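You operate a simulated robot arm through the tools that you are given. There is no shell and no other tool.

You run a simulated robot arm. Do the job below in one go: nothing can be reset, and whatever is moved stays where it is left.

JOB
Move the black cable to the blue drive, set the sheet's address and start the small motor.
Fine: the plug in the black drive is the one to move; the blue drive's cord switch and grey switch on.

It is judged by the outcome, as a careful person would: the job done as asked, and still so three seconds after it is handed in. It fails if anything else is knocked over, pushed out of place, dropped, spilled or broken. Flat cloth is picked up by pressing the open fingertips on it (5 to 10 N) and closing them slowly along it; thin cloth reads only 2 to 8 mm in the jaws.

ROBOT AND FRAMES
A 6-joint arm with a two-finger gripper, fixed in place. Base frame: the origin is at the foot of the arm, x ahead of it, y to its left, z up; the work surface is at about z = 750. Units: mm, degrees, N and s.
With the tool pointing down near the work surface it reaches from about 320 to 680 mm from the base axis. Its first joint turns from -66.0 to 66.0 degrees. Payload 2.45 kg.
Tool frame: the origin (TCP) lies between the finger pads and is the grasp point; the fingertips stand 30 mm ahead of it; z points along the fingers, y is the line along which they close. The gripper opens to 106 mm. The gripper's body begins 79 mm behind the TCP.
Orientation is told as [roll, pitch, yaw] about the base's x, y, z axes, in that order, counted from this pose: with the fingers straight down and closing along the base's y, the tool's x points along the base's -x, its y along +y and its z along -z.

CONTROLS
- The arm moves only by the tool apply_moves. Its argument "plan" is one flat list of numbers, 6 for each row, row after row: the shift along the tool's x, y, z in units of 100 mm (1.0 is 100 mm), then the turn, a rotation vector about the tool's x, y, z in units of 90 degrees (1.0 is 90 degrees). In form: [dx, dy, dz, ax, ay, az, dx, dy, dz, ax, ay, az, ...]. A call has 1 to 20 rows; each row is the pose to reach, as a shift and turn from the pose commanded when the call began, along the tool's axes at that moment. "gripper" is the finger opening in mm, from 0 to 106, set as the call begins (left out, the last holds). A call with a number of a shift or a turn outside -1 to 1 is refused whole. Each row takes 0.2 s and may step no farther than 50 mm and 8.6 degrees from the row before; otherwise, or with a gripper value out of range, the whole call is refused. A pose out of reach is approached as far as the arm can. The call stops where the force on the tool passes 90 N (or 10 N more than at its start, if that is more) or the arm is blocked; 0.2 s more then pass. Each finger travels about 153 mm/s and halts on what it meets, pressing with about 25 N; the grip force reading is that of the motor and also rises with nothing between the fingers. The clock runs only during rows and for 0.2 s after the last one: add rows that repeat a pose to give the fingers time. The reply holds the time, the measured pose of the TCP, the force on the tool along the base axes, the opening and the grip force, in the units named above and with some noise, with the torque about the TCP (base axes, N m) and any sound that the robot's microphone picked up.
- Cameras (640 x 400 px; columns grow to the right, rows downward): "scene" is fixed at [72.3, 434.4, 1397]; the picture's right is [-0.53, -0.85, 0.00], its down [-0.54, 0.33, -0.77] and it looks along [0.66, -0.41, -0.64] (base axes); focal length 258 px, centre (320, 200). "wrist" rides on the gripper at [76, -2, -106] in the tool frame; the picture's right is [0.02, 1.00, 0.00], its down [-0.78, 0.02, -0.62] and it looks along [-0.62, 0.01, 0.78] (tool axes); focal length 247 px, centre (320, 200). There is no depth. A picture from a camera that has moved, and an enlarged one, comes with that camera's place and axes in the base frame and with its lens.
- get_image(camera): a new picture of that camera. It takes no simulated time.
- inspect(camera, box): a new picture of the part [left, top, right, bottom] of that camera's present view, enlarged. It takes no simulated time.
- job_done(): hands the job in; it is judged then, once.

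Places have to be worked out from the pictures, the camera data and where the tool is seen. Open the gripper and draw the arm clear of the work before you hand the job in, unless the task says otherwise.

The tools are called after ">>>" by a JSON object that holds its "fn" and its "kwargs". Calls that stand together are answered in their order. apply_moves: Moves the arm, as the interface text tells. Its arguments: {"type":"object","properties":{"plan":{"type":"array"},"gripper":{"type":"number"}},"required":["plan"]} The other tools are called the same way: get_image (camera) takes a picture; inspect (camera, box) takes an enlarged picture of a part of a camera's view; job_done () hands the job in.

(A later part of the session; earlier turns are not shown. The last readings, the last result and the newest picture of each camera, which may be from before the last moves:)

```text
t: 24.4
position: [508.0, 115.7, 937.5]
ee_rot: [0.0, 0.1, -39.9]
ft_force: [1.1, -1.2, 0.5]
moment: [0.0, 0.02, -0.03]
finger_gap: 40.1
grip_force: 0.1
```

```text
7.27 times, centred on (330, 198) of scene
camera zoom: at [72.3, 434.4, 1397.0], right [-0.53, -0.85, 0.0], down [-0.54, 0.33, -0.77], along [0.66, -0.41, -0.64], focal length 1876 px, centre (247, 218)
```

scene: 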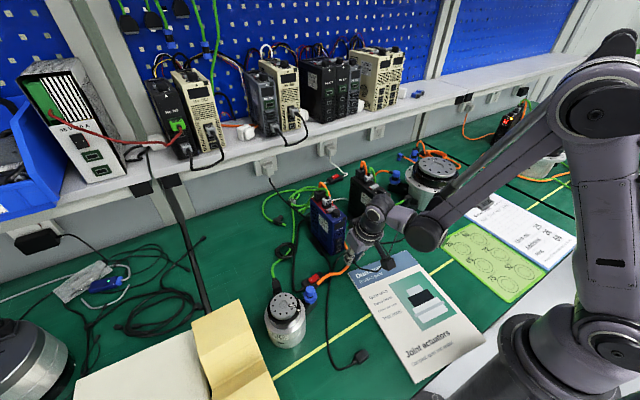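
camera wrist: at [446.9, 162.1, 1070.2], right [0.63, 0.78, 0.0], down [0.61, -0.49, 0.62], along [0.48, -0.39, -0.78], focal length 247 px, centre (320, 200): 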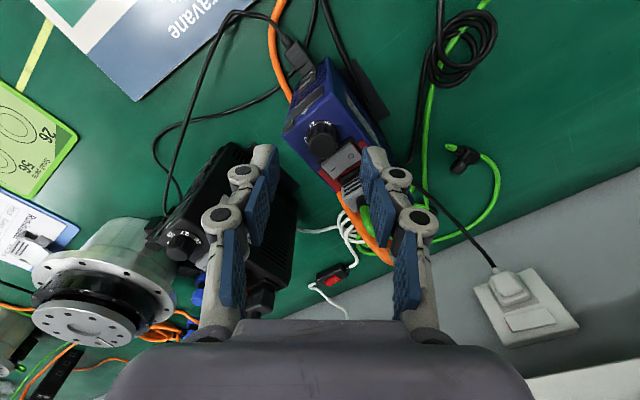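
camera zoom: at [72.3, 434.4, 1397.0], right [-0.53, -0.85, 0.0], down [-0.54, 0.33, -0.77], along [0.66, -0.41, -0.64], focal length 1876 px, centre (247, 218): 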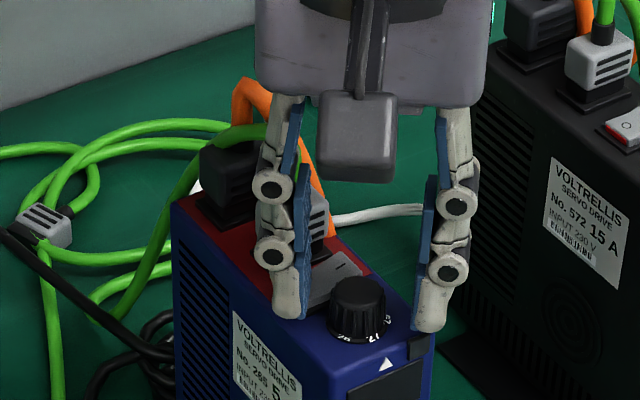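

No contact, and the knob sits about 0.8 mm toward the tool's +y. I shift by that amount and close gently on the knob.

>>> {"fn": "apply_moves", "kwargs": {"plan": [0, 0.008, 0, 0, 0, 0, 0, 0.008, 0, 0, 0, 0], "gripper": 28}}

>>> {"fn": "apply_moves", "kwargs": {"plan": [0, 0, 0, 0, 0, 0, 0, 0, 0, 0, 0, 0, 0, 0, 0, 0, 0, 0], "gripper": 10}}

>>> {"fn": "inspect", "kwargs": {"camera": "wrist", "box": [260, 100, 380, 220]}}

>>> {"fn": "inspect", "kwargs": {"camera": "scene", "box": [300, 170, 360, 225]}}

```text
t: 25.0
position: [507.4, 115.2, 937.6]
ee_rot: [-0.1, -0.1, -40.0]
ft_force: [0.2, 0.2, 0.2]
moment: [0.0, -0.01, -0.03]
finger_gap: 27.9
grip_force: 0.1
```

```text
t: 25.8
position: [508.8, 115.2, 937.1]
ee_rot: [0.0, 0.0, -40.0]
ft_force: [1.3, 1.3, 2.8]
moment: [0.02, -0.05, -0.01]
finger_gap: 19.6
grip_force: 25.3
```

```text
3.33 times, centred on (320, 160) of wrist
camera zoom: at [448.5, 162.6, 1042.5], right [0.63, 0.78, 0.0], down [0.61, -0.49, 0.62], along [0.49, -0.39, -0.78], focal length 823 px, centre (320, 333)
```

zoom: 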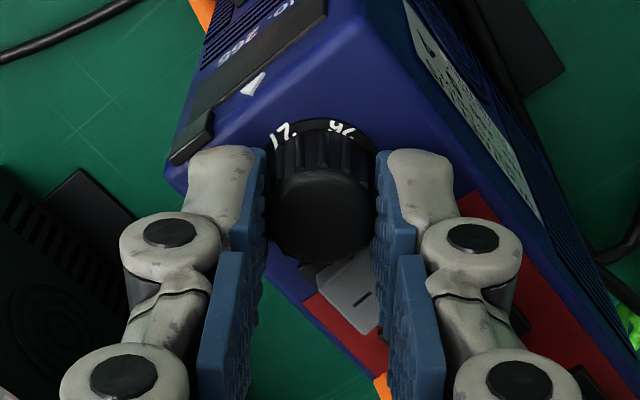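

```text
7.27 times, centred on (330, 198) of scene
camera zoom: at [72.2, 434.4, 1397.0], right [-0.53, -0.85, 0.0], down [-0.54, 0.33, -0.77], along [0.66, -0.41, -0.64], focal length 1876 px, centre (247, 218)
```

zoom: 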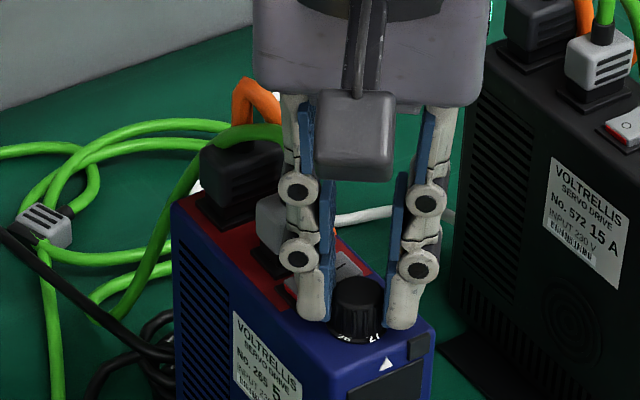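

The knob is gripped at 19.6 mm. I turn it 60° counter-clockwise (seen from above) in 7.5° steps.

>>> {"fn": "apply_moves", "kwargs": {"plan": [0, 0, 0, 0, 0, -0.0833, 0, 0, 0, 0, 0, -0.1667, 0, 0, 0, 0, 0, -0.25, 0, 0, 0, 0, 0, -0.3333, 0, 0, 0, 0, 0, -0.4167, 0, 0, 0, 0, 0, -0.5, 0, 0, 0, 0, 0, -0.5833, 0, 0, 0, 0, 0, -0.6667, 0, 0, 0, 0, 0, -0.6667, 0, 0, 0, 0, 0, -0.6667]}}

>>> {"fn": "inspect", "kwargs": {"camera": "wrist", "box": [260, 100, 380, 220]}}

>>> {"fn": "inspect", "kwargs": {"camera": "scene", "box": [300, 170, 360, 225]}}

```text
t: 28.0
position: [507.9, 114.3, 937.7]
ee_rot: [0.0, 0.0, 20.0]
ft_force: [-0.4, -0.9, 0.3]
moment: [-0.08, 0.38, -0.02]
finger_gap: 19.4
grip_force: 25.1
```

```text
3.33 times, centred on (320, 160) of wrist
camera zoom: at [435.8, 87.2, 1042.8], right [-0.36, 0.93, 0.0], down [0.73, 0.28, 0.62], along [0.58, 0.23, -0.78], focal length 823 px, centre (320, 333)
```

zoom: 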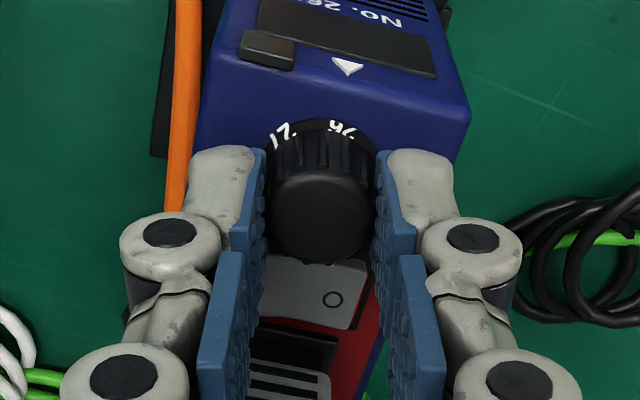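

```text
7.27 times, centred on (330, 198) of scene
camera zoom: at [72.4, 434.4, 1397.0], right [-0.53, -0.85, 0.0], down [-0.54, 0.33, -0.77], along [0.66, -0.41, -0.64], focal length 1876 px, centre (247, 218)
```

zoom: 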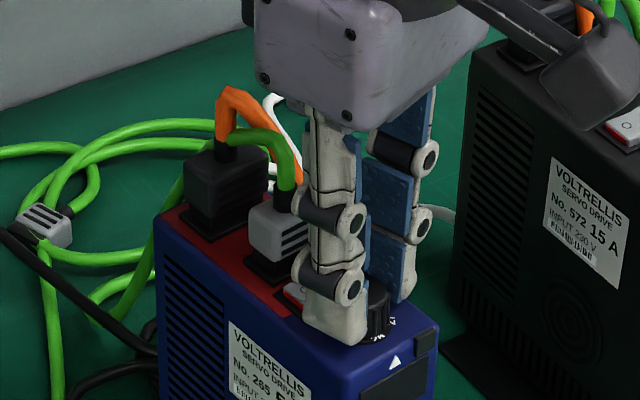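

The knob turned with the gripper, but the arrow looks rotated, so the blue drive itself may have yawed a little. I check this carefully before doing anything else.

>>> {"fn": "get_image", "kwargs": {"camera": "wrist"}}

>>> {"fn": "inspect", "kwargs": {"camera": "scene", "box": [290, 180, 390, 280]}}

>>> {"fn": "inspect", "kwargs": {"camera": "wrist", "box": [280, 100, 360, 150]}}

```text
taken
camera wrist: at [435.8, 87.2, 1042.8], right [-0.36, 0.93, 0.0], down [0.73, 0.28, 0.62], along [0.58, 0.23, -0.78], focal length 247 px, centre (320, 200)
```

wrist: 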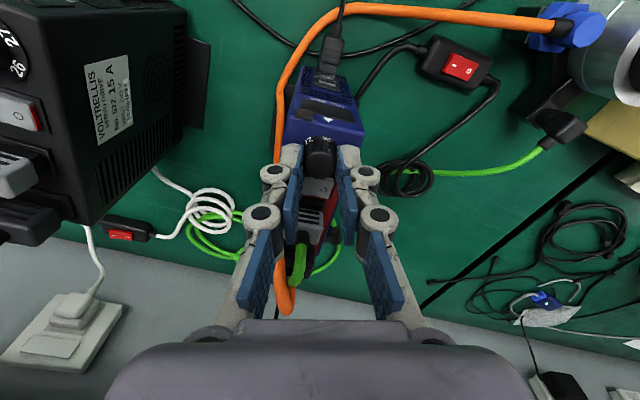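

```text
4.00 times, centred on (340, 230) of scene
camera zoom: at [72.4, 434.4, 1397.0], right [-0.53, -0.85, 0.0], down [-0.54, 0.33, -0.77], along [0.66, -0.41, -0.64], focal length 1032 px, centre (240, 80)
```

zoom: 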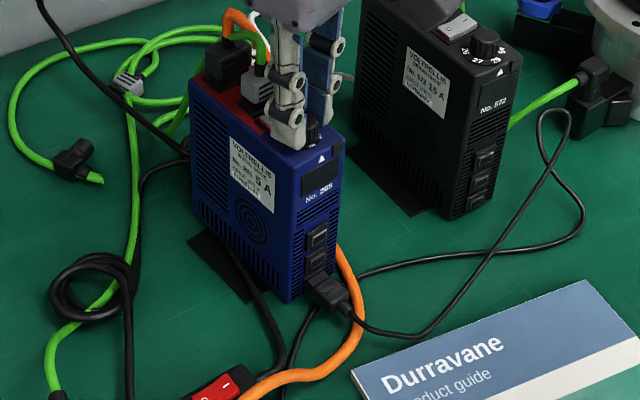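

```text
8.00 times, centred on (320, 125) of wrist
camera zoom: at [435.8, 87.2, 1042.8], right [-0.36, 0.93, 0.0], down [0.73, 0.28, 0.62], along [0.58, 0.23, -0.78], focal length 1976 px, centre (320, 800)
```

zoom: 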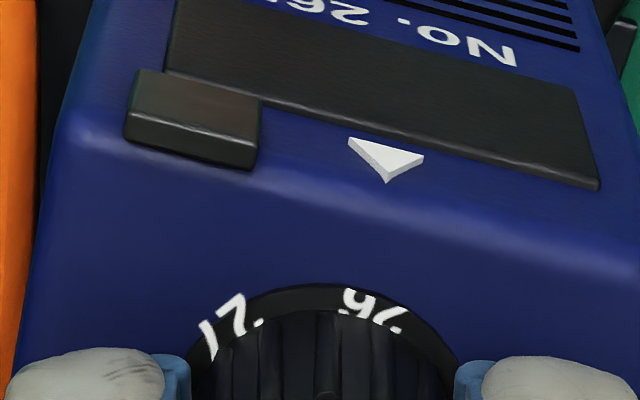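

The drive has yawed roughly 7° counter-clockwise, probably because a fingertip swept against the raised rocker, so the dial is a few degrees short of 26. I release the knob, rise straight up and measure both.

>>> {"fn": "apply_moves", "kwargs": {"plan": [0, 0, 0, 0, 0, 0, 0, 0, 0, 0, 0, 0], "gripper": 36}}

>>> {"fn": "apply_moves", "kwargs": {"plan": [0, 0, -0.3, 0, 0, 0, 0, 0, -0.6, 0, 0, 0, 0, 0, -0.6, 0, 0, 0], "gripper": 60}}

>>> {"fn": "get_image", "kwargs": {"camera": "wrist"}}

>>> {"fn": "inspect", "kwargs": {"camera": "wrist", "box": [280, 90, 360, 180]}}

>>> {"fn": "inspect", "kwargs": {"camera": "scene", "box": [290, 180, 390, 280]}}

```text
t: 28.6
position: [508.4, 115.1, 938.3]
ee_rot: [0.0, -0.1, 20.1]
ft_force: [0.1, 0.3, -0.1]
moment: [0.02, -0.03, 0.04]
finger_gap: 36.2
grip_force: 0.0
```

```text
t: 29.4
position: [508.3, 116.1, 997.6]
ee_rot: [0.0, 0.0, 20.1]
ft_force: [0.0, 1.1, 1.0]
moment: [0.03, 0.05, 0.02]
finger_gap: 59.9
grip_force: 0.0
```

```text
taken
camera wrist: at [436.2, 87.7, 1103.1], right [-0.36, 0.93, 0.0], down [0.73, 0.28, 0.62], along [0.58, 0.23, -0.78], focal length 247 px, centre (320, 200)
```

wrist: 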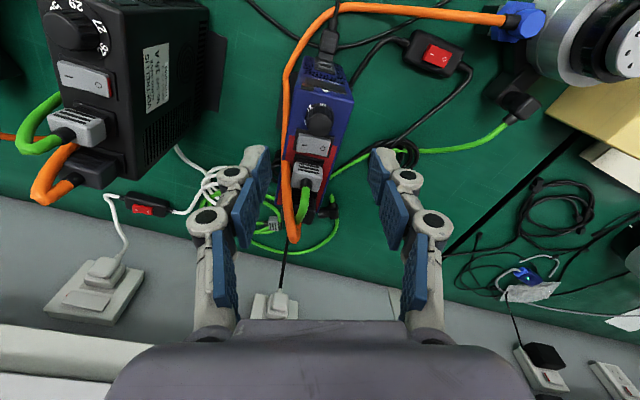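

```text
4.44 times, centred on (320, 135) of wrist
camera zoom: at [436.2, 87.7, 1103.1], right [-0.36, 0.93, 0.0], down [0.73, 0.28, 0.62], along [0.58, 0.23, -0.78], focal length 1098 px, centre (320, 489)
```

zoom: 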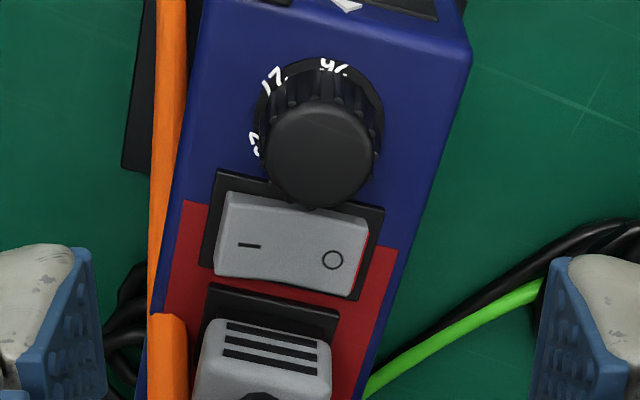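

```text
4.00 times, centred on (340, 230) of scene
camera zoom: at [72.3, 434.4, 1397.0], right [-0.53, -0.85, 0.0], down [-0.54, 0.33, -0.77], along [0.66, -0.41, -0.64], focal length 1032 px, centre (240, 80)
```

zoom: 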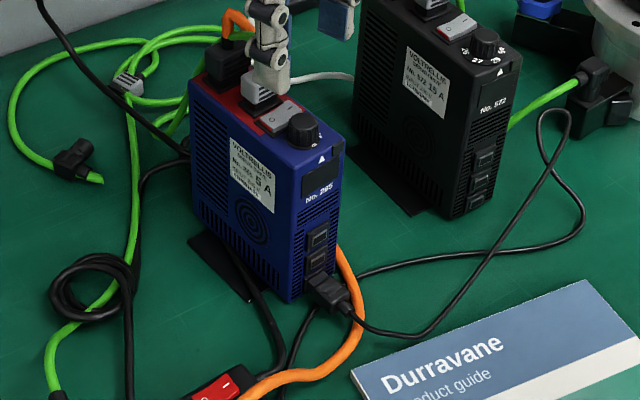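

After release the knob clicked into place: 26 now lines up with the arrow (both at about 12° in this view). The drive itself is still yawed about 7.5° about the knob axis, so I'll square it up again by gripping its sides near the top. First I align the tool to the drive's yaw and come down partway with open fingers.

>>> {"fn": "apply_moves", "kwargs": {"plan": [0.015, 0.002, 0, 0, 0, 0.07, 0.015, 0.002, 0, 0, 0, 0.139, 0.015, 0.002, 0.3, 0, 0, 0.139, 0.015, 0.002, 0.55, 0, 0, 0.139, 0.015, 0.002, 0.55, 0, 0, 0.139], "gripper": 84}}

>>> {"fn": "get_image", "kwargs": {"camera": "wrist"}}

>>> {"fn": "inspect", "kwargs": {"camera": "wrist", "box": [250, 90, 390, 220]}}

>>> {"fn": "inspect", "kwargs": {"camera": "scene", "box": [290, 160, 390, 260]}}

```text
t: 30.6
position: [504.7, 113.9, 942.2]
ee_rot: [0.0, 0.0, 7.5]
ft_force: [0.4, 0.4, -0.3]
moment: [-0.02, -0.02, -0.01]
finger_gap: 84.0
grip_force: 0.1
```

```text
taken
camera wrist: at [428.7, 102.4, 1048.0], right [-0.15, 0.99, 0.0], down [0.77, 0.12, 0.62], along [0.62, 0.09, -0.78], focal length 247 px, centre (320, 200)
```

wrist: 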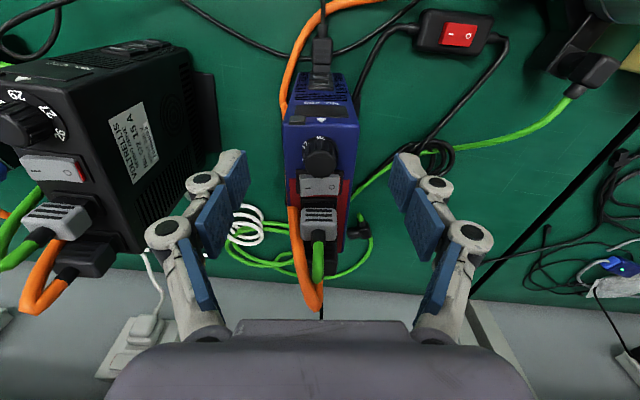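

```text
3.08 times, centred on (320, 155) of wrist
camera zoom: at [428.7, 102.4, 1048.0], right [-0.15, 0.99, 0.0], down [0.77, 0.12, 0.62], along [0.62, 0.09, -0.78], focal length 760 px, centre (320, 338)
```

zoom: 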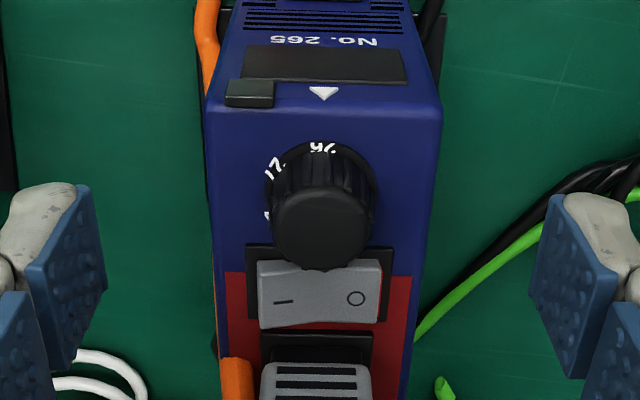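

```text
4.00 times, centred on (340, 210) of scene
camera zoom: at [72.3, 434.4, 1397.0], right [-0.53, -0.85, 0.0], down [-0.54, 0.33, -0.77], along [0.66, -0.41, -0.64], focal length 1032 px, centre (240, 160)
```

zoom: 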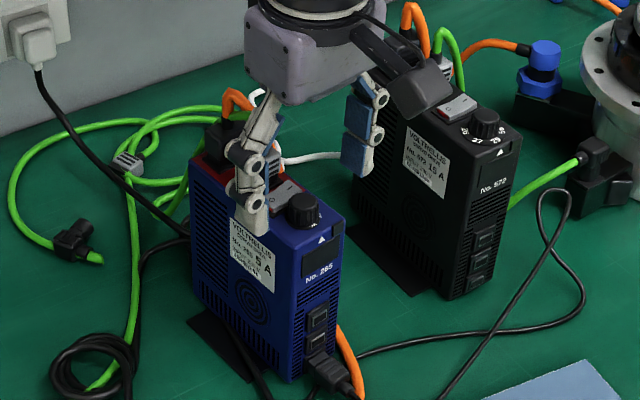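

The tool is square to the drive and centred on it, and 26 clearly sits at the arrow. I lower another 31 mm so the pads overlap the drive's sides, then close on the body.

>>> {"fn": "apply_moves", "kwargs": {"plan": [0, 0, 0.12, 0, 0, 0, 0, 0, 0.22, 0, 0, 0, 0, 0, 0.31, 0, 0, 0, 0, 0, 0.31, 0, 0, 0], "gripper": 70}}

>>> {"fn": "inspect", "kwargs": {"camera": "wrist", "box": [250, 90, 390, 220]}}

>>> {"fn": "inspect", "kwargs": {"camera": "scene", "box": [290, 160, 390, 260]}}

```text
t: 31.6
position: [504.9, 115.4, 910.6]
ee_rot: [-0.1, -0.1, 7.5]
ft_force: [0.3, 0.8, -0.5]
moment: [-0.01, 0.0, -0.03]
finger_gap: 69.8
grip_force: 0.0
```

```text
3.08 times, centred on (320, 155) of wrist
camera zoom: at [428.9, 103.2, 1016.4], right [-0.15, 0.99, 0.0], down [0.77, 0.12, 0.62], along [0.61, 0.09, -0.78], focal length 760 px, centre (320, 338)
```

zoom: 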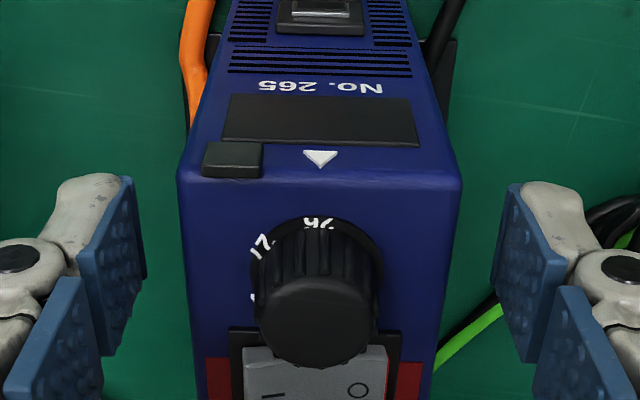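

```text
4.00 times, centred on (340, 210) of scene
camera zoom: at [72.3, 434.4, 1397.0], right [-0.53, -0.85, 0.0], down [-0.54, 0.33, -0.77], along [0.66, -0.41, -0.64], focal length 1032 px, centre (240, 160)
```

zoom: 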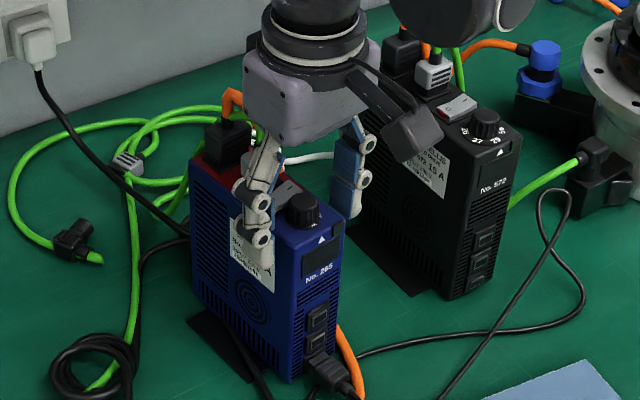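

Both fingers are equally spaced from the drive's sides. I close on the body, which the jaws will hold square.

>>> {"fn": "apply_moves", "kwargs": {"plan": [0, 0, 0, 0, 0, 0, 0, 0, 0, 0, 0, 0, 0, 0, 0, 0, 0, 0], "gripper": 40}}

>>> {"fn": "inspect", "kwargs": {"camera": "wrist", "box": [250, 90, 390, 220]}}

```text
t: 32.4
position: [504.9, 114.7, 911.1]
ee_rot: [-0.1, -0.1, 7.4]
ft_force: [0.3, -2.1, 7.6]
moment: [-0.17, 0.04, -0.27]
finger_gap: 49.7
grip_force: 25.6
```

```text
3.08 times, centred on (320, 155) of wrist
camera zoom: at [429.0, 102.9, 1016.7], right [-0.15, 0.99, 0.0], down [0.77, 0.12, 0.62], along [0.62, 0.09, -0.78], focal length 760 px, centre (320, 338)
```

zoom: 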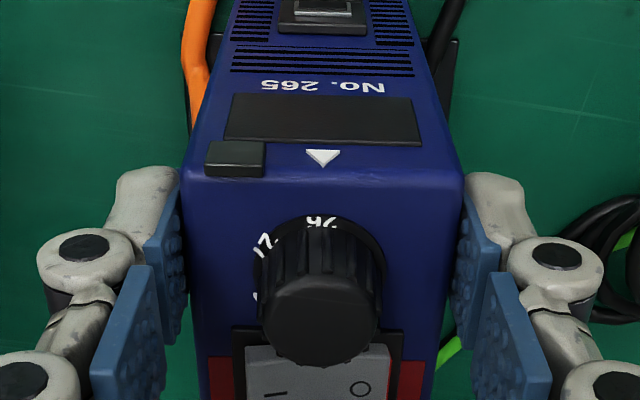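

The drive is held at 49.7 mm. I rotate it back 7.7° clockwise and draw it about 3.5 mm back toward the base, to where it stood originally.

>>> {"fn": "apply_moves", "kwargs": {"plan": [0.005, 0.0006, 0, 0, 0, 0.014, 0.012, 0.0015, 0, 0, 0, 0.029, 0.018, 0.0023, 0, 0, 0, 0.043, 0.024, 0.0031, 0, 0, 0, 0.057, 0.03, 0.0039, 0, 0, 0, 0.071, 0.035, 0.0046, 0, 0, 0, 0.086, 0.035, 0.0046, 0, 0, 0, 0.086]}}

>>> {"fn": "inspect", "kwargs": {"camera": "wrist", "box": [250, 90, 390, 220]}}

>>> {"fn": "inspect", "kwargs": {"camera": "scene", "box": [290, 180, 390, 280]}}

```text
t: 34.0
position: [502.2, 115.2, 909.4]
ee_rot: [0.0, -0.1, -0.3]
ft_force: [2.1, -1.2, -0.2]
moment: [-0.02, 0.02, -0.07]
finger_gap: 49.6
grip_force: 25.3
```

```text
3.08 times, centred on (320, 155) of wrist
camera zoom: at [425.4, 113.1, 1016.5], right [-0.02, 1.0, 0.0], down [0.78, 0.01, 0.62], along [0.62, 0.01, -0.78], focal length 760 px, centre (320, 338)
```

zoom: 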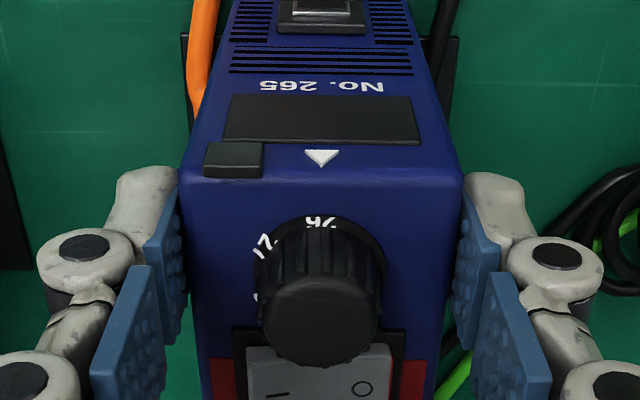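

```text
4.00 times, centred on (340, 230) of scene
camera zoom: at [72.4, 434.4, 1397.0], right [-0.53, -0.85, 0.0], down [-0.54, 0.33, -0.77], along [0.66, -0.41, -0.64], focal length 1032 px, centre (240, 80)
```

zoom: 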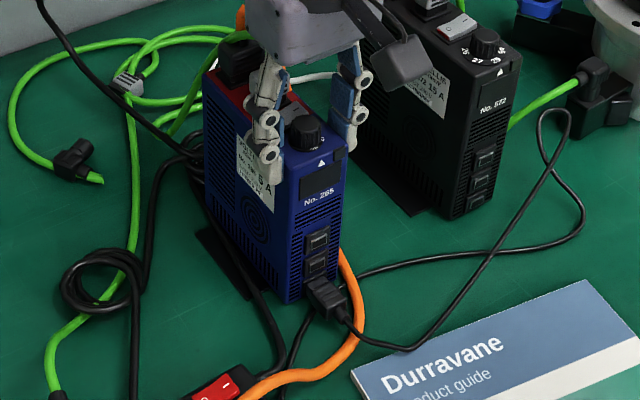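

The drive is squared up and back at its original place (knob at (305,132) vs (303,133) before). I release it and rise straight up, then verify the dial, plug and pose.

>>> {"fn": "apply_moves", "kwargs": {"plan": [0, 0, 0, 0, 0, 0, 0, 0, 0, 0, 0, 0], "gripper": 68}}

>>> {"fn": "apply_moves", "kwargs": {"plan": [0, 0, -0.3, 0, 0, 0, 0, 0, -0.6, 0, 0, 0, 0, 0, -0.9, 0, 0, 0, 0, 0, -0.9, 0, 0, 0]}}

>>> {"fn": "get_image", "kwargs": {"camera": "wrist"}}

>>> {"fn": "inspect", "kwargs": {"camera": "wrist", "box": [280, 80, 360, 200]}}

>>> {"fn": "inspect", "kwargs": {"camera": "wrist", "box": [300, 115, 340, 170]}}

>>> {"fn": "inspect", "kwargs": {"camera": "scene", "box": [290, 180, 390, 280]}}

```text
t: 34.6
position: [502.7, 113.8, 912.0]
ee_rot: [-0.1, 0.0, -0.3]
ft_force: [0.0, -0.6, -0.5]
moment: [0.0, -0.02, 0.0]
finger_gap: 68.0
grip_force: 0.0
```

```text
t: 35.6
position: [502.1, 115.8, 1000.5]
ee_rot: [0.1, -0.1, -0.3]
ft_force: [-0.1, 0.1, 0.1]
moment: [-0.04, 0.06, 0.03]
finger_gap: 68.2
grip_force: 0.1
```

```text
taken
camera wrist: at [425.7, 113.6, 1105.5], right [-0.02, 1.0, 0.0], down [0.78, 0.01, 0.62], along [0.62, 0.01, -0.78], focal length 247 px, centre (320, 200)
```

wrist: 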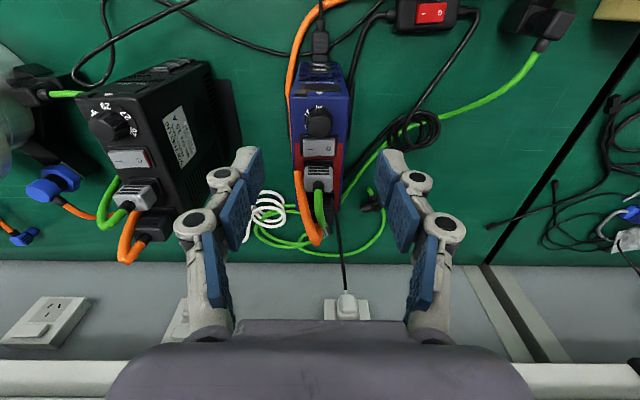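

```text
3.33 times, centred on (320, 140) of wrist
camera zoom: at [425.7, 113.6, 1105.5], right [-0.02, 1.0, 0.0], down [0.78, 0.01, 0.62], along [0.62, 0.01, -0.78], focal length 823 px, centre (320, 400)
```

zoom: 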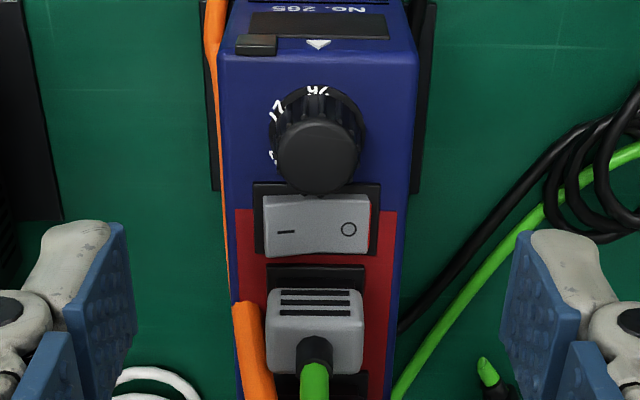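

```text
7.27 times, centred on (320, 142) of wrist
camera zoom: at [425.7, 113.6, 1105.5], right [-0.02, 1.0, 0.0], down [0.78, 0.01, 0.62], along [0.62, 0.01, -0.78], focal length 1796 px, centre (320, 618)
```

zoom: 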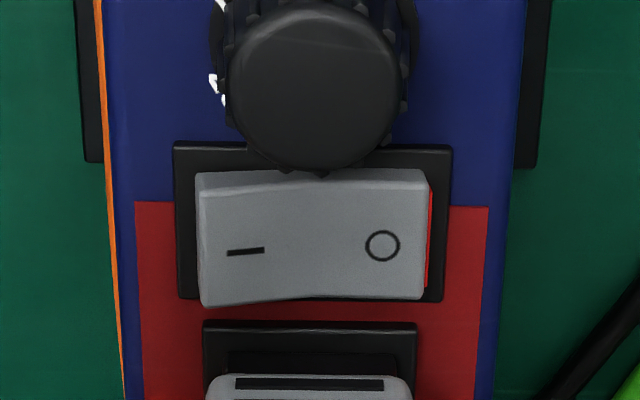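

```text
4.00 times, centred on (340, 230) of scene
camera zoom: at [72.3, 434.4, 1397.0], right [-0.53, -0.85, 0.0], down [-0.54, 0.33, -0.77], along [0.66, -0.41, -0.64], focal length 1032 px, centre (240, 80)
```

zoom: 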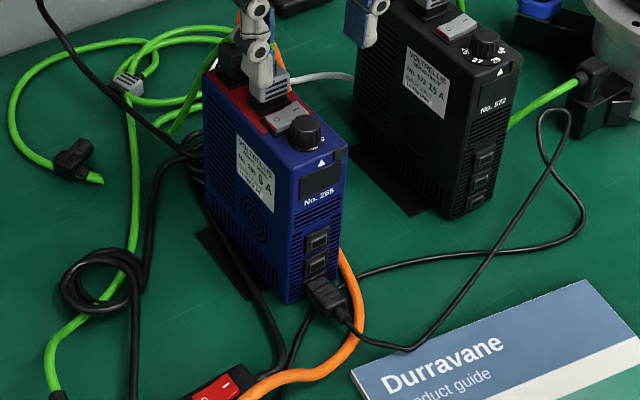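

The dial reads 26 at the arrow, the drive is square and the plug is seated. The grey rocker is still off, with its "–" end at about (526, 104). I'll press that end with the -y finger alone, keeping the other finger beyond the drive's +y side, so I position at about (524, 136, 960) with a 60 mm gap.

>>> {"fn": "apply_moves", "kwargs": {"plan": [-0.11, 0.1, 0.1, 0, 0, 0, -0.22, 0.2, 0.25, 0, 0, 0, -0.22, 0.2, 0.42, 0, 0, 0, -0.22, 0.2, 0.42, 0, 0, 0], "gripper": 60}}

>>> {"fn": "get_image", "kwargs": {"camera": "wrist"}}

>>> {"fn": "inspect", "kwargs": {"camera": "wrist", "box": [240, 80, 340, 200]}}

>>> {"fn": "inspect", "kwargs": {"camera": "scene", "box": [290, 150, 370, 230]}}

```text
t: 36.6
position: [523.2, 135.3, 959.0]
ee_rot: [0.0, -0.1, -0.4]
ft_force: [-0.5, 0.7, -0.5]
moment: [0.0, -0.02, 0.04]
finger_gap: 60.0
grip_force: 0.0
```

```text
taken
camera wrist: at [447.5, 133.6, 1063.6], right [-0.02, 1.0, 0.0], down [0.78, 0.01, 0.62], along [0.62, 0.01, -0.78], focal length 247 px, centre (320, 200)
```

wrist: 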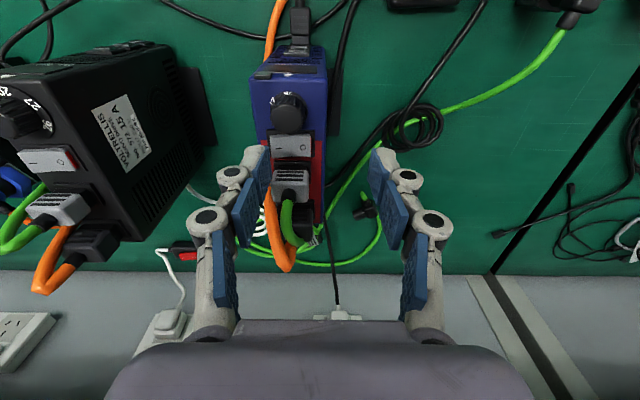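

```text
3.33 times, centred on (290, 140) of wrist
camera zoom: at [447.5, 133.6, 1063.6], right [-0.02, 1.0, 0.0], down [0.78, 0.01, 0.62], along [0.62, 0.01, -0.78], focal length 823 px, centre (420, 400)
```

zoom: 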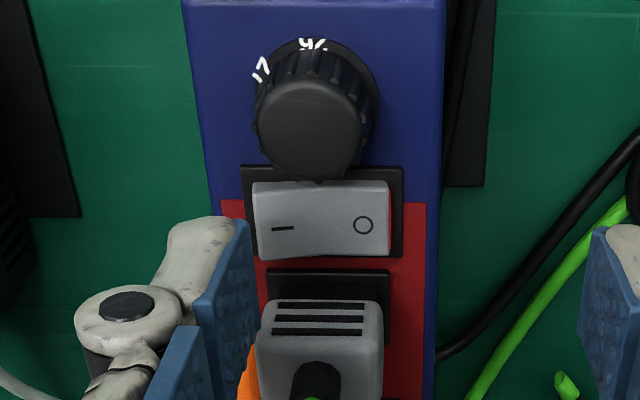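

```text
5.00 times, centred on (330, 190) of scene
camera zoom: at [72.3, 434.4, 1397.0], right [-0.53, -0.85, 0.0], down [-0.54, 0.33, -0.77], along [0.66, -0.41, -0.64], focal length 1290 px, centre (270, 250)
```

zoom: 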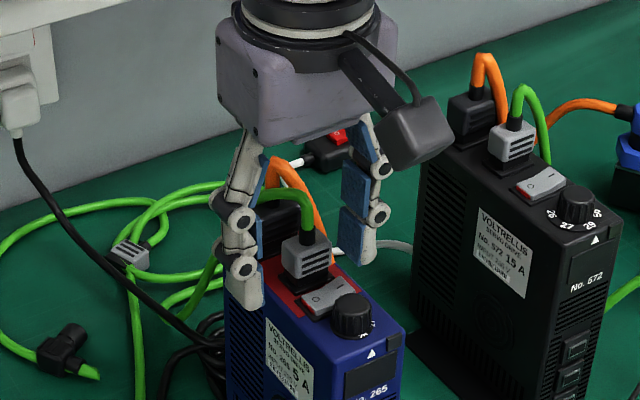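

The rocker spans x 517–533 with its "–" end at y 100.5, and the grey plug's face starts at x 543, so the finger fits. I shift slightly and lower to tips about 4 mm above the rocker.

>>> {"fn": "apply_moves", "kwargs": {"plan": [-0.01, 0.015, 0.08, 0, 0, 0, -0.01, 0.015, 0.15, 0, 0, 0, -0.01, 0.015, 0.15, 0, 0, 0]}}

>>> {"fn": "inspect", "kwargs": {"camera": "wrist", "box": [240, 80, 340, 200]}}

>>> {"fn": "inspect", "kwargs": {"camera": "scene", "box": [310, 180, 360, 225]}}

```text
t: 37.4
position: [525.5, 137.9, 942.8]
ee_rot: [0.0, -0.1, -0.2]
ft_force: [-0.3, -0.2, 0.8]
moment: [-0.02, -0.01, 0.01]
finger_gap: 60.0
grip_force: 0.0
```

```text
3.33 times, centred on (290, 140) of wrist
camera zoom: at [448.5, 135.5, 1048.7], right [-0.02, 1.0, 0.0], down [0.78, 0.01, 0.62], along [0.62, 0.01, -0.78], focal length 823 px, centre (420, 400)
```

zoom: 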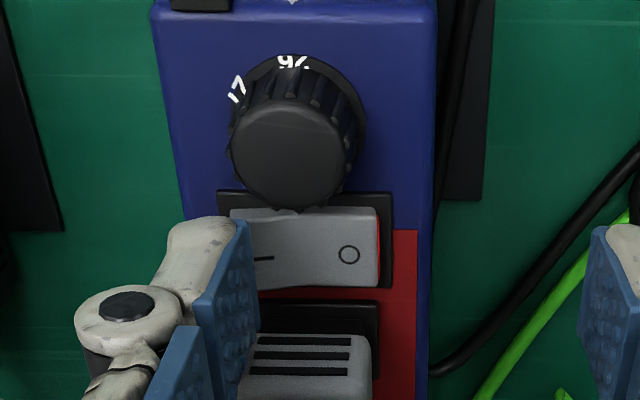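

```text
8.89 times, centred on (335, 202) of scene
camera zoom: at [72.3, 434.4, 1397.0], right [-0.53, -0.85, 0.0], down [-0.54, 0.33, -0.77], along [0.66, -0.41, -0.64], focal length 2294 px, centre (187, 178)
```

zoom: 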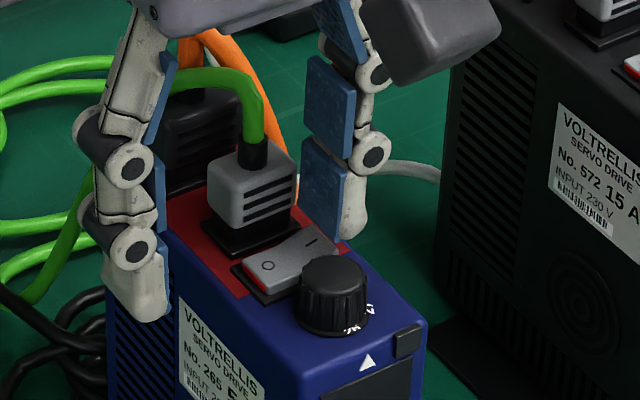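

The finger is just over the "–" end, so I lower in 1 mm steps and watch the force.

>>> {"fn": "apply_moves", "kwargs": {"plan": [0, 0, 0.01, 0, 0, 0, 0, 0, 0.02, 0, 0, 0, 0, 0, 0.03, 0, 0, 0, 0, 0, 0.04, 0, 0, 0]}}

```text
t: 38.4
position: [525.5, 136.8, 938.4]
ee_rot: [0.1, -0.1, -0.4]
ft_force: [0.5, -0.4, 0.1]
moment: [0.0, 0.0, 0.01]
finger_gap: 60.0
grip_force: 0.0
```

No contact yet at tip z about 908.5; I continue in 1 mm steps.

>>> {"fn": "apply_moves", "kwargs": {"plan": [0, 0, 0.01, 0, 0, 0, 0, 0, 0.02, 0, 0, 0, 0, 0, 0.03, 0, 0, 0]}}

>>> {"fn": "inspect", "kwargs": {"camera": "wrist", "box": [240, 80, 340, 200]}}

>>> {"fn": "inspect", "kwargs": {"camera": "scene", "box": [310, 180, 360, 225]}}

```text
t: 39.2
position: [526.3, 134.9, 937.2]
ee_rot: [-0.1, -0.2, -0.4]
ft_force: [-0.7, 0.2, 0.5]
moment: [-0.04, -0.03, 0.03]
finger_gap: 59.9
grip_force: 0.1
```

```text
3.33 times, centred on (290, 140) of wrist
camera zoom: at [448.7, 134.3, 1042.4], right [-0.02, 1.0, 0.0], down [0.78, 0.01, 0.62], along [0.62, 0.01, -0.78], focal length 823 px, centre (420, 400)
```

zoom: 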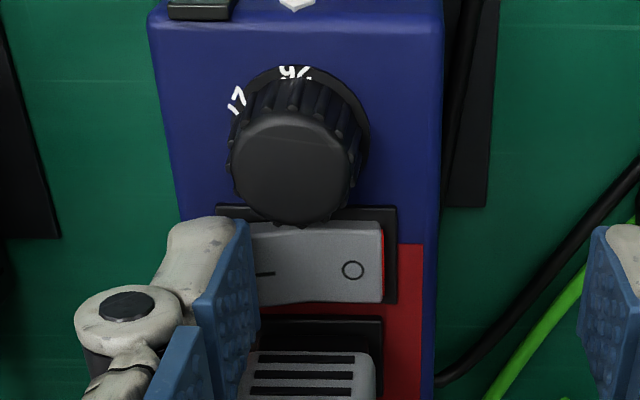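

```text
8.89 times, centred on (335, 202) of scene
camera zoom: at [72.3, 434.4, 1397.0], right [-0.53, -0.85, 0.0], down [-0.54, 0.33, -0.77], along [0.66, -0.41, -0.64], focal length 2294 px, centre (187, 178)
```

zoom: 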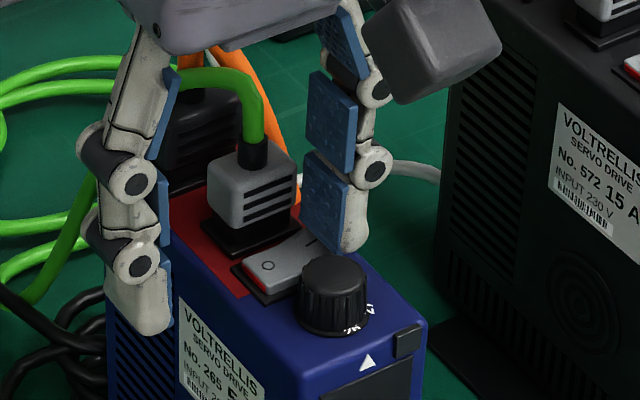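

Still no contact, and the TCP has drifted slightly toward -y. I correct by +1.5 mm and keep lowering.

>>> {"fn": "apply_moves", "kwargs": {"plan": [0, 0.015, 0, 0, 0, 0, 0, 0.015, 0.01, 0, 0, 0, 0, 0.015, 0.02, 0, 0, 0]}}

>>> {"fn": "inspect", "kwargs": {"camera": "wrist", "box": [240, 80, 340, 200]}}

```text
t: 40.0
position: [525.7, 137.1, 935.3]
ee_rot: [0.1, 0.1, -0.2]
ft_force: [-1.5, -1.8, 1.6]
moment: [-0.1, 0.01, 0.0]
finger_gap: 61.0
grip_force: 1.4
```

```text
3.33 times, centred on (290, 140) of wrist
camera zoom: at [448.8, 136.1, 1040.5], right [-0.02, 1.0, 0.0], down [0.78, 0.01, 0.62], along [0.62, 0.01, -0.78], focal length 823 px, centre (420, 400)
```

zoom: 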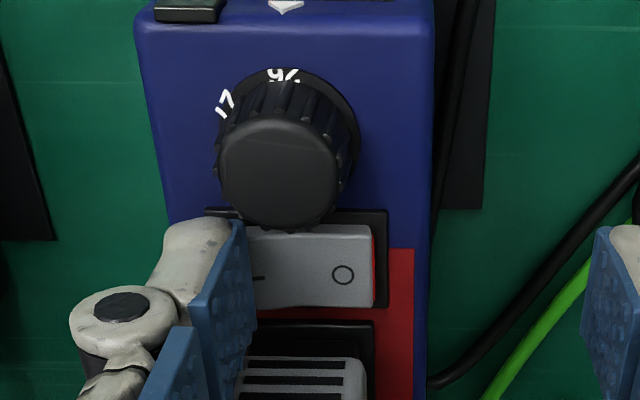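

There's light contact at tip z about 905.5. I press on in 1 mm steps, watching for the click.

>>> {"fn": "apply_moves", "kwargs": {"plan": [0, 0, 0.01, 0, 0, 0, 0, 0, 0.02, 0, 0, 0, 0, 0, 0.02, 0, 0, 0]}}

>>> {"fn": "inspect", "kwargs": {"camera": "wrist", "box": [240, 80, 340, 200]}}

>>> {"fn": "inspect", "kwargs": {"camera": "scene", "box": [310, 180, 360, 225]}}

```text
t: 40.8
position: [526.4, 137.3, 933.0]
ee_rot: [-0.1, -0.1, -0.2]
ft_force: [1.0, -0.6, 2.7]
moment: [-0.12, 0.0, 0.0]
finger_gap: 60.9
grip_force: 0.5
```

```text
3.33 times, centred on (290, 140) of wrist
camera zoom: at [449.1, 136.1, 1038.1], right [-0.02, 1.0, 0.0], down [0.78, 0.01, 0.62], along [0.62, 0.01, -0.78], focal length 823 px, centre (420, 400)
```

zoom: 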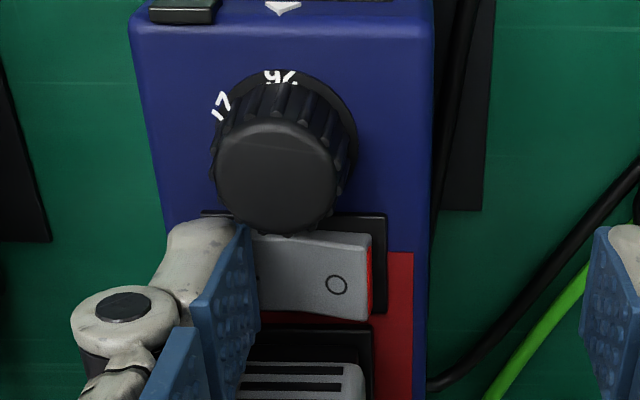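

```text
8.89 times, centred on (335, 202) of scene
camera zoom: at [72.2, 434.4, 1397.0], right [-0.53, -0.85, 0.0], down [-0.54, 0.33, -0.77], along [0.66, -0.41, -0.64], focal length 2294 px, centre (187, 178)
```

zoom: 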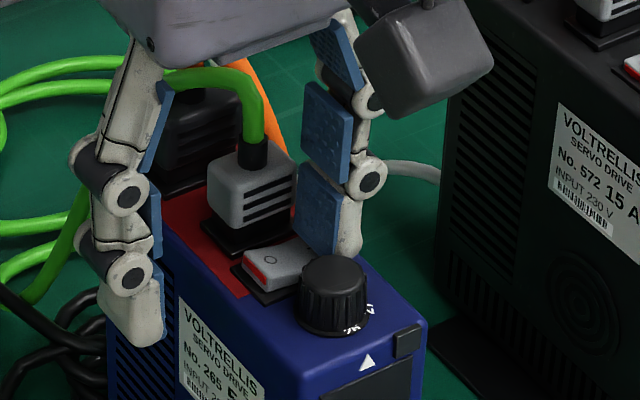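

The rocker is tipping: its "o" end is rising and shows more red. I press about 2 mm further to complete the throw.

>>> {"fn": "apply_moves", "kwargs": {"plan": [0, 0, 0.01, 0, 0, 0, 0, 0, 0.018, 0, 0, 0, 0, 0, 0.018, 0, 0, 0]}}

>>> {"fn": "inspect", "kwargs": {"camera": "wrist", "box": [240, 80, 340, 200]}}

```text
t: 41.6
position: [526.3, 137.7, 931.5]
ee_rot: [0.1, -0.1, -0.4]
ft_force: [3.9, -3.6, 8.2]
moment: [-0.34, -0.08, 0.09]
finger_gap: 65.1
grip_force: 3.2
```

```text
3.33 times, centred on (290, 140) of wrist
camera zoom: at [448.9, 136.5, 1036.3], right [-0.02, 1.0, 0.0], down [0.78, 0.01, 0.62], along [0.62, 0.01, -0.78], focal length 823 px, centre (420, 400)
```

zoom: 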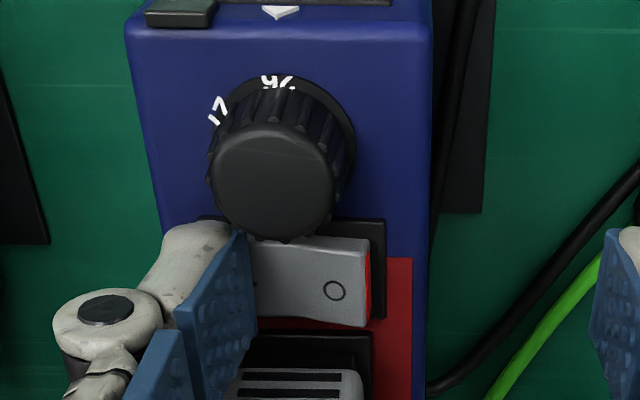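

Force rose to 8 N and the rocker looks fully thrown. I lift off and check whether it stays on.

>>> {"fn": "apply_moves", "kwargs": {"plan": [0, 0, -0.06, 0, 0, 0, 0, 0, -0.3, 0, 0, 0, 0, 0, -0.6, 0, 0, 0, 0, 0, -0.6, 0, 0, 0]}}

>>> {"fn": "get_image", "kwargs": {"camera": "wrist"}}

>>> {"fn": "inspect", "kwargs": {"camera": "wrist", "box": [265, 110, 315, 160]}}

>>> {"fn": "inspect", "kwargs": {"camera": "scene", "box": [310, 180, 360, 225]}}

>>> {"fn": "inspect", "kwargs": {"camera": "scene", "box": [290, 180, 390, 280]}}

```text
t: 42.6
position: [524.9, 137.2, 993.4]
ee_rot: [0.1, -0.1, -0.4]
ft_force: [-1.0, -0.3, 0.2]
moment: [0.01, 0.02, -0.01]
finger_gap: 60.1
grip_force: 0.0
```

```text
taken
camera wrist: at [449.6, 135.9, 1097.9], right [-0.02, 1.0, 0.0], down [0.78, 0.01, 0.62], along [0.62, 0.01, -0.78], focal length 247 px, centre (320, 200)
```

wrist: 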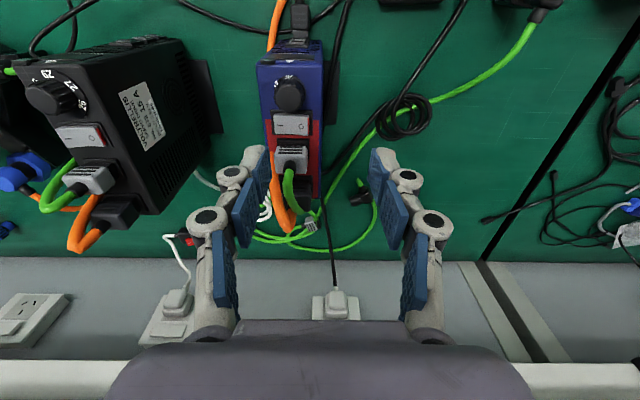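

```text
8.00 times, centred on (290, 135) of wrist
camera zoom: at [449.6, 135.9, 1097.9], right [-0.02, 1.0, 0.0], down [0.78, 0.01, 0.62], along [0.62, 0.01, -0.78], focal length 1976 px, centre (560, 720)
```

zoom: 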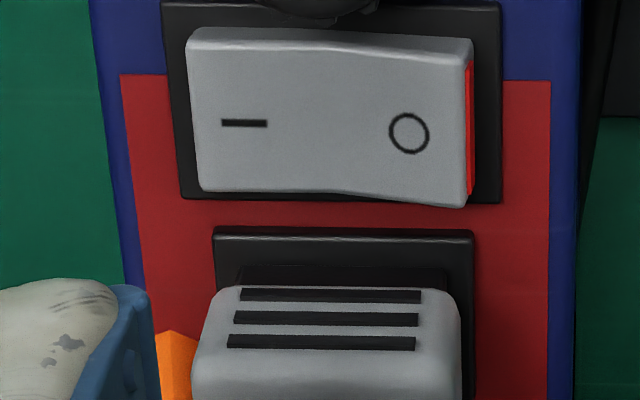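

```text
8.89 times, centred on (335, 202) of scene
camera zoom: at [72.3, 434.4, 1397.0], right [-0.53, -0.85, 0.0], down [-0.54, 0.33, -0.77], along [0.66, -0.41, -0.64], focal length 2294 px, centre (187, 178)
```

zoom: 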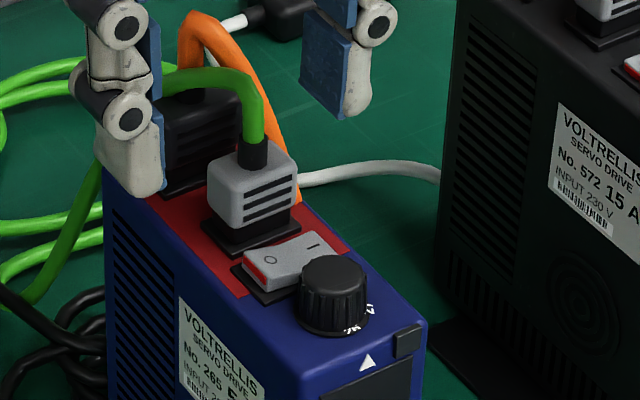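

```text
4.00 times, centred on (340, 230) of scene
camera zoom: at [72.3, 434.4, 1397.0], right [-0.53, -0.85, 0.0], down [-0.54, 0.33, -0.77], along [0.66, -0.41, -0.64], focal length 1032 px, centre (240, 80)
```

zoom: 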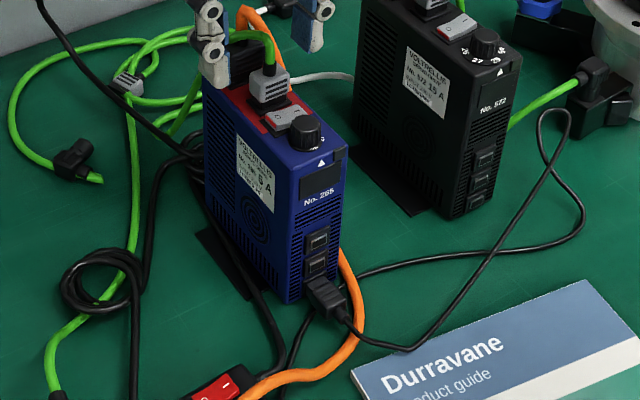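

The grey rocker is now on: "–" is flat and "o" raised with red showing. The drive, dial and plug are unchanged. Next is the cord switch near (437, 229), so I move over toward it with closed fingers for a good view.

>>> {"fn": "apply_moves", "kwargs": {"plan": [0.29, 0.21, 0.21, 0, 0, 0, 0.58, 0.42, 0.42, 0, 0, 0, 0.88, 0.63, 0.63, 0, 0, 0, 0.88, 0.63, 0.63, 0, 0, 0], "gripper": 0}}

>>> {"fn": "get_image", "kwargs": {"camera": "wrist"}}

>>> {"fn": "inspect", "kwargs": {"camera": "wrist", "box": [300, 40, 440, 150]}}

>>> {"fn": "inspect", "kwargs": {"camera": "scene", "box": [270, 230, 370, 320]}}

```text
t: 43.6
position: [438.0, 200.3, 929.3]
ee_rot: [0.0, -0.2, -0.3]
ft_force: [-0.5, 0.3, -0.4]
moment: [-0.01, -0.02, 0.01]
finger_gap: 0.0
grip_force: 24.8
```

```text
taken
camera wrist: at [360.8, 199.0, 1034.1], right [-0.02, 1.0, 0.0], down [0.78, 0.01, 0.62], along [0.62, 0.01, -0.78], focal length 247 px, centre (320, 200)
```

wrist: 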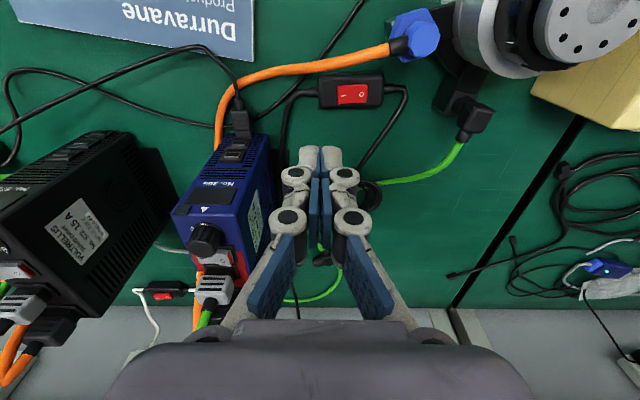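

```text
3.64 times, centred on (370, 95) of wrist
camera zoom: at [360.8, 199.0, 1034.1], right [-0.02, 1.0, 0.0], down [0.78, 0.01, 0.62], along [0.62, 0.01, -0.78], focal length 898 px, centre (138, 582)
```

zoom: 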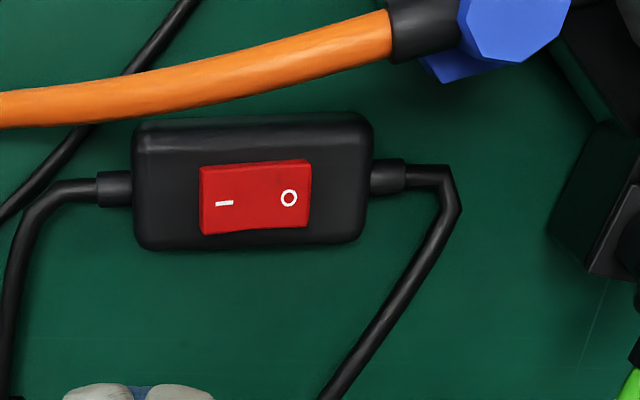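

```text
4.44 times, centred on (320, 275) of scene
camera zoom: at [72.2, 434.4, 1397.0], right [-0.53, -0.85, 0.0], down [-0.54, 0.33, -0.77], along [0.66, -0.41, -0.64], focal length 1147 px, centre (320, -133)
```

zoom: 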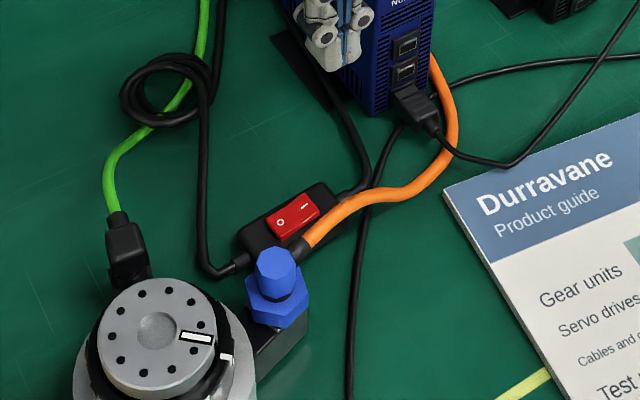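

The cord rocker spans about x 422–441, y 218–248, at z roughly 771–786, with "–" at its -y end. I bring the closed fingertips above that end at about (432, 219), with tips near z 800, and check the alignment.

>>> {"fn": "apply_moves", "kwargs": {"plan": [0.03, 0.1, 0.33, 0, 0, 0, 0.06, 0.187, 0.66, 0, 0, 0, 0.06, 0.187, 0.98, 0, 0, 0, 0.06, 0.187, 0.98, 0, 0, 0]}}

>>> {"fn": "get_image", "kwargs": {"camera": "wrist"}}

>>> {"fn": "inspect", "kwargs": {"camera": "wrist", "box": [270, 70, 410, 200]}}

>>> {"fn": "inspect", "kwargs": {"camera": "scene", "box": [280, 240, 350, 300]}}

```text
t: 44.6
position: [431.7, 220.0, 830.3]
ee_rot: [-0.2, -0.1, -0.3]
ft_force: [0.8, -0.2, 0.5]
moment: [0.0, -0.03, -0.02]
finger_gap: 0.2
grip_force: 25.3
```

```text
taken
camera wrist: at [355.5, 219.1, 936.1], right [-0.02, 1.0, 0.0], down [0.78, 0.01, 0.62], along [0.62, 0.01, -0.78], focal length 247 px, centre (320, 200)
```

wrist: 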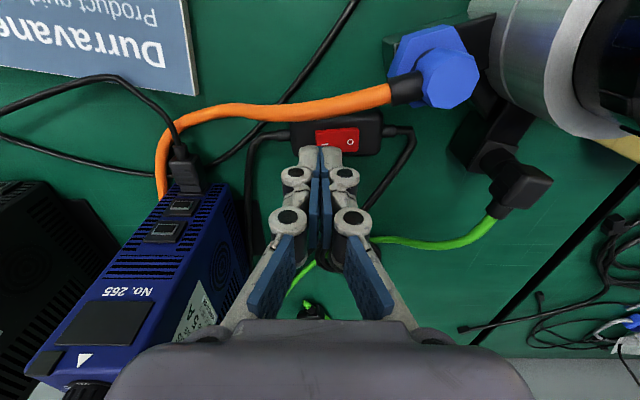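

```text
3.08 times, centred on (340, 135) of wrist
camera zoom: at [355.5, 219.1, 936.1], right [-0.02, 1.0, 0.0], down [0.78, 0.01, 0.62], along [0.62, 0.01, -0.78], focal length 760 px, centre (258, 400)
```

zoom: 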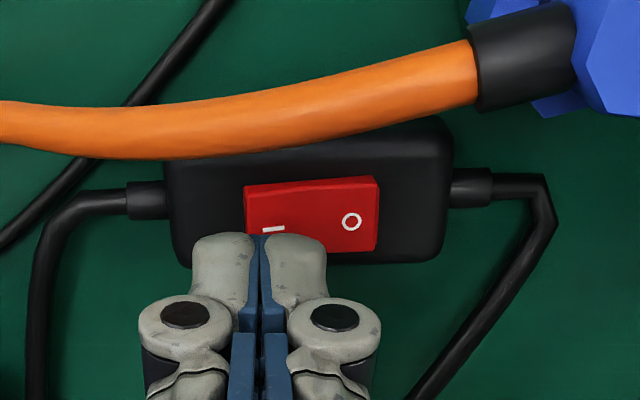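

```text
6.67 times, centred on (315, 270) of scene
camera zoom: at [72.3, 434.4, 1397.0], right [-0.53, -0.85, 0.0], down [-0.54, 0.33, -0.77], along [0.66, -0.41, -0.64], focal length 1720 px, centre (353, -267)
```

zoom: 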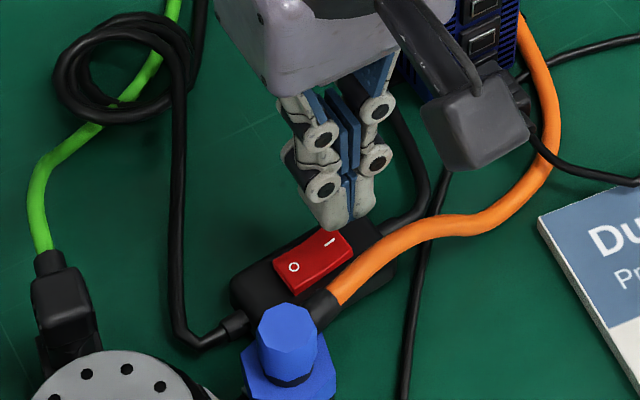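

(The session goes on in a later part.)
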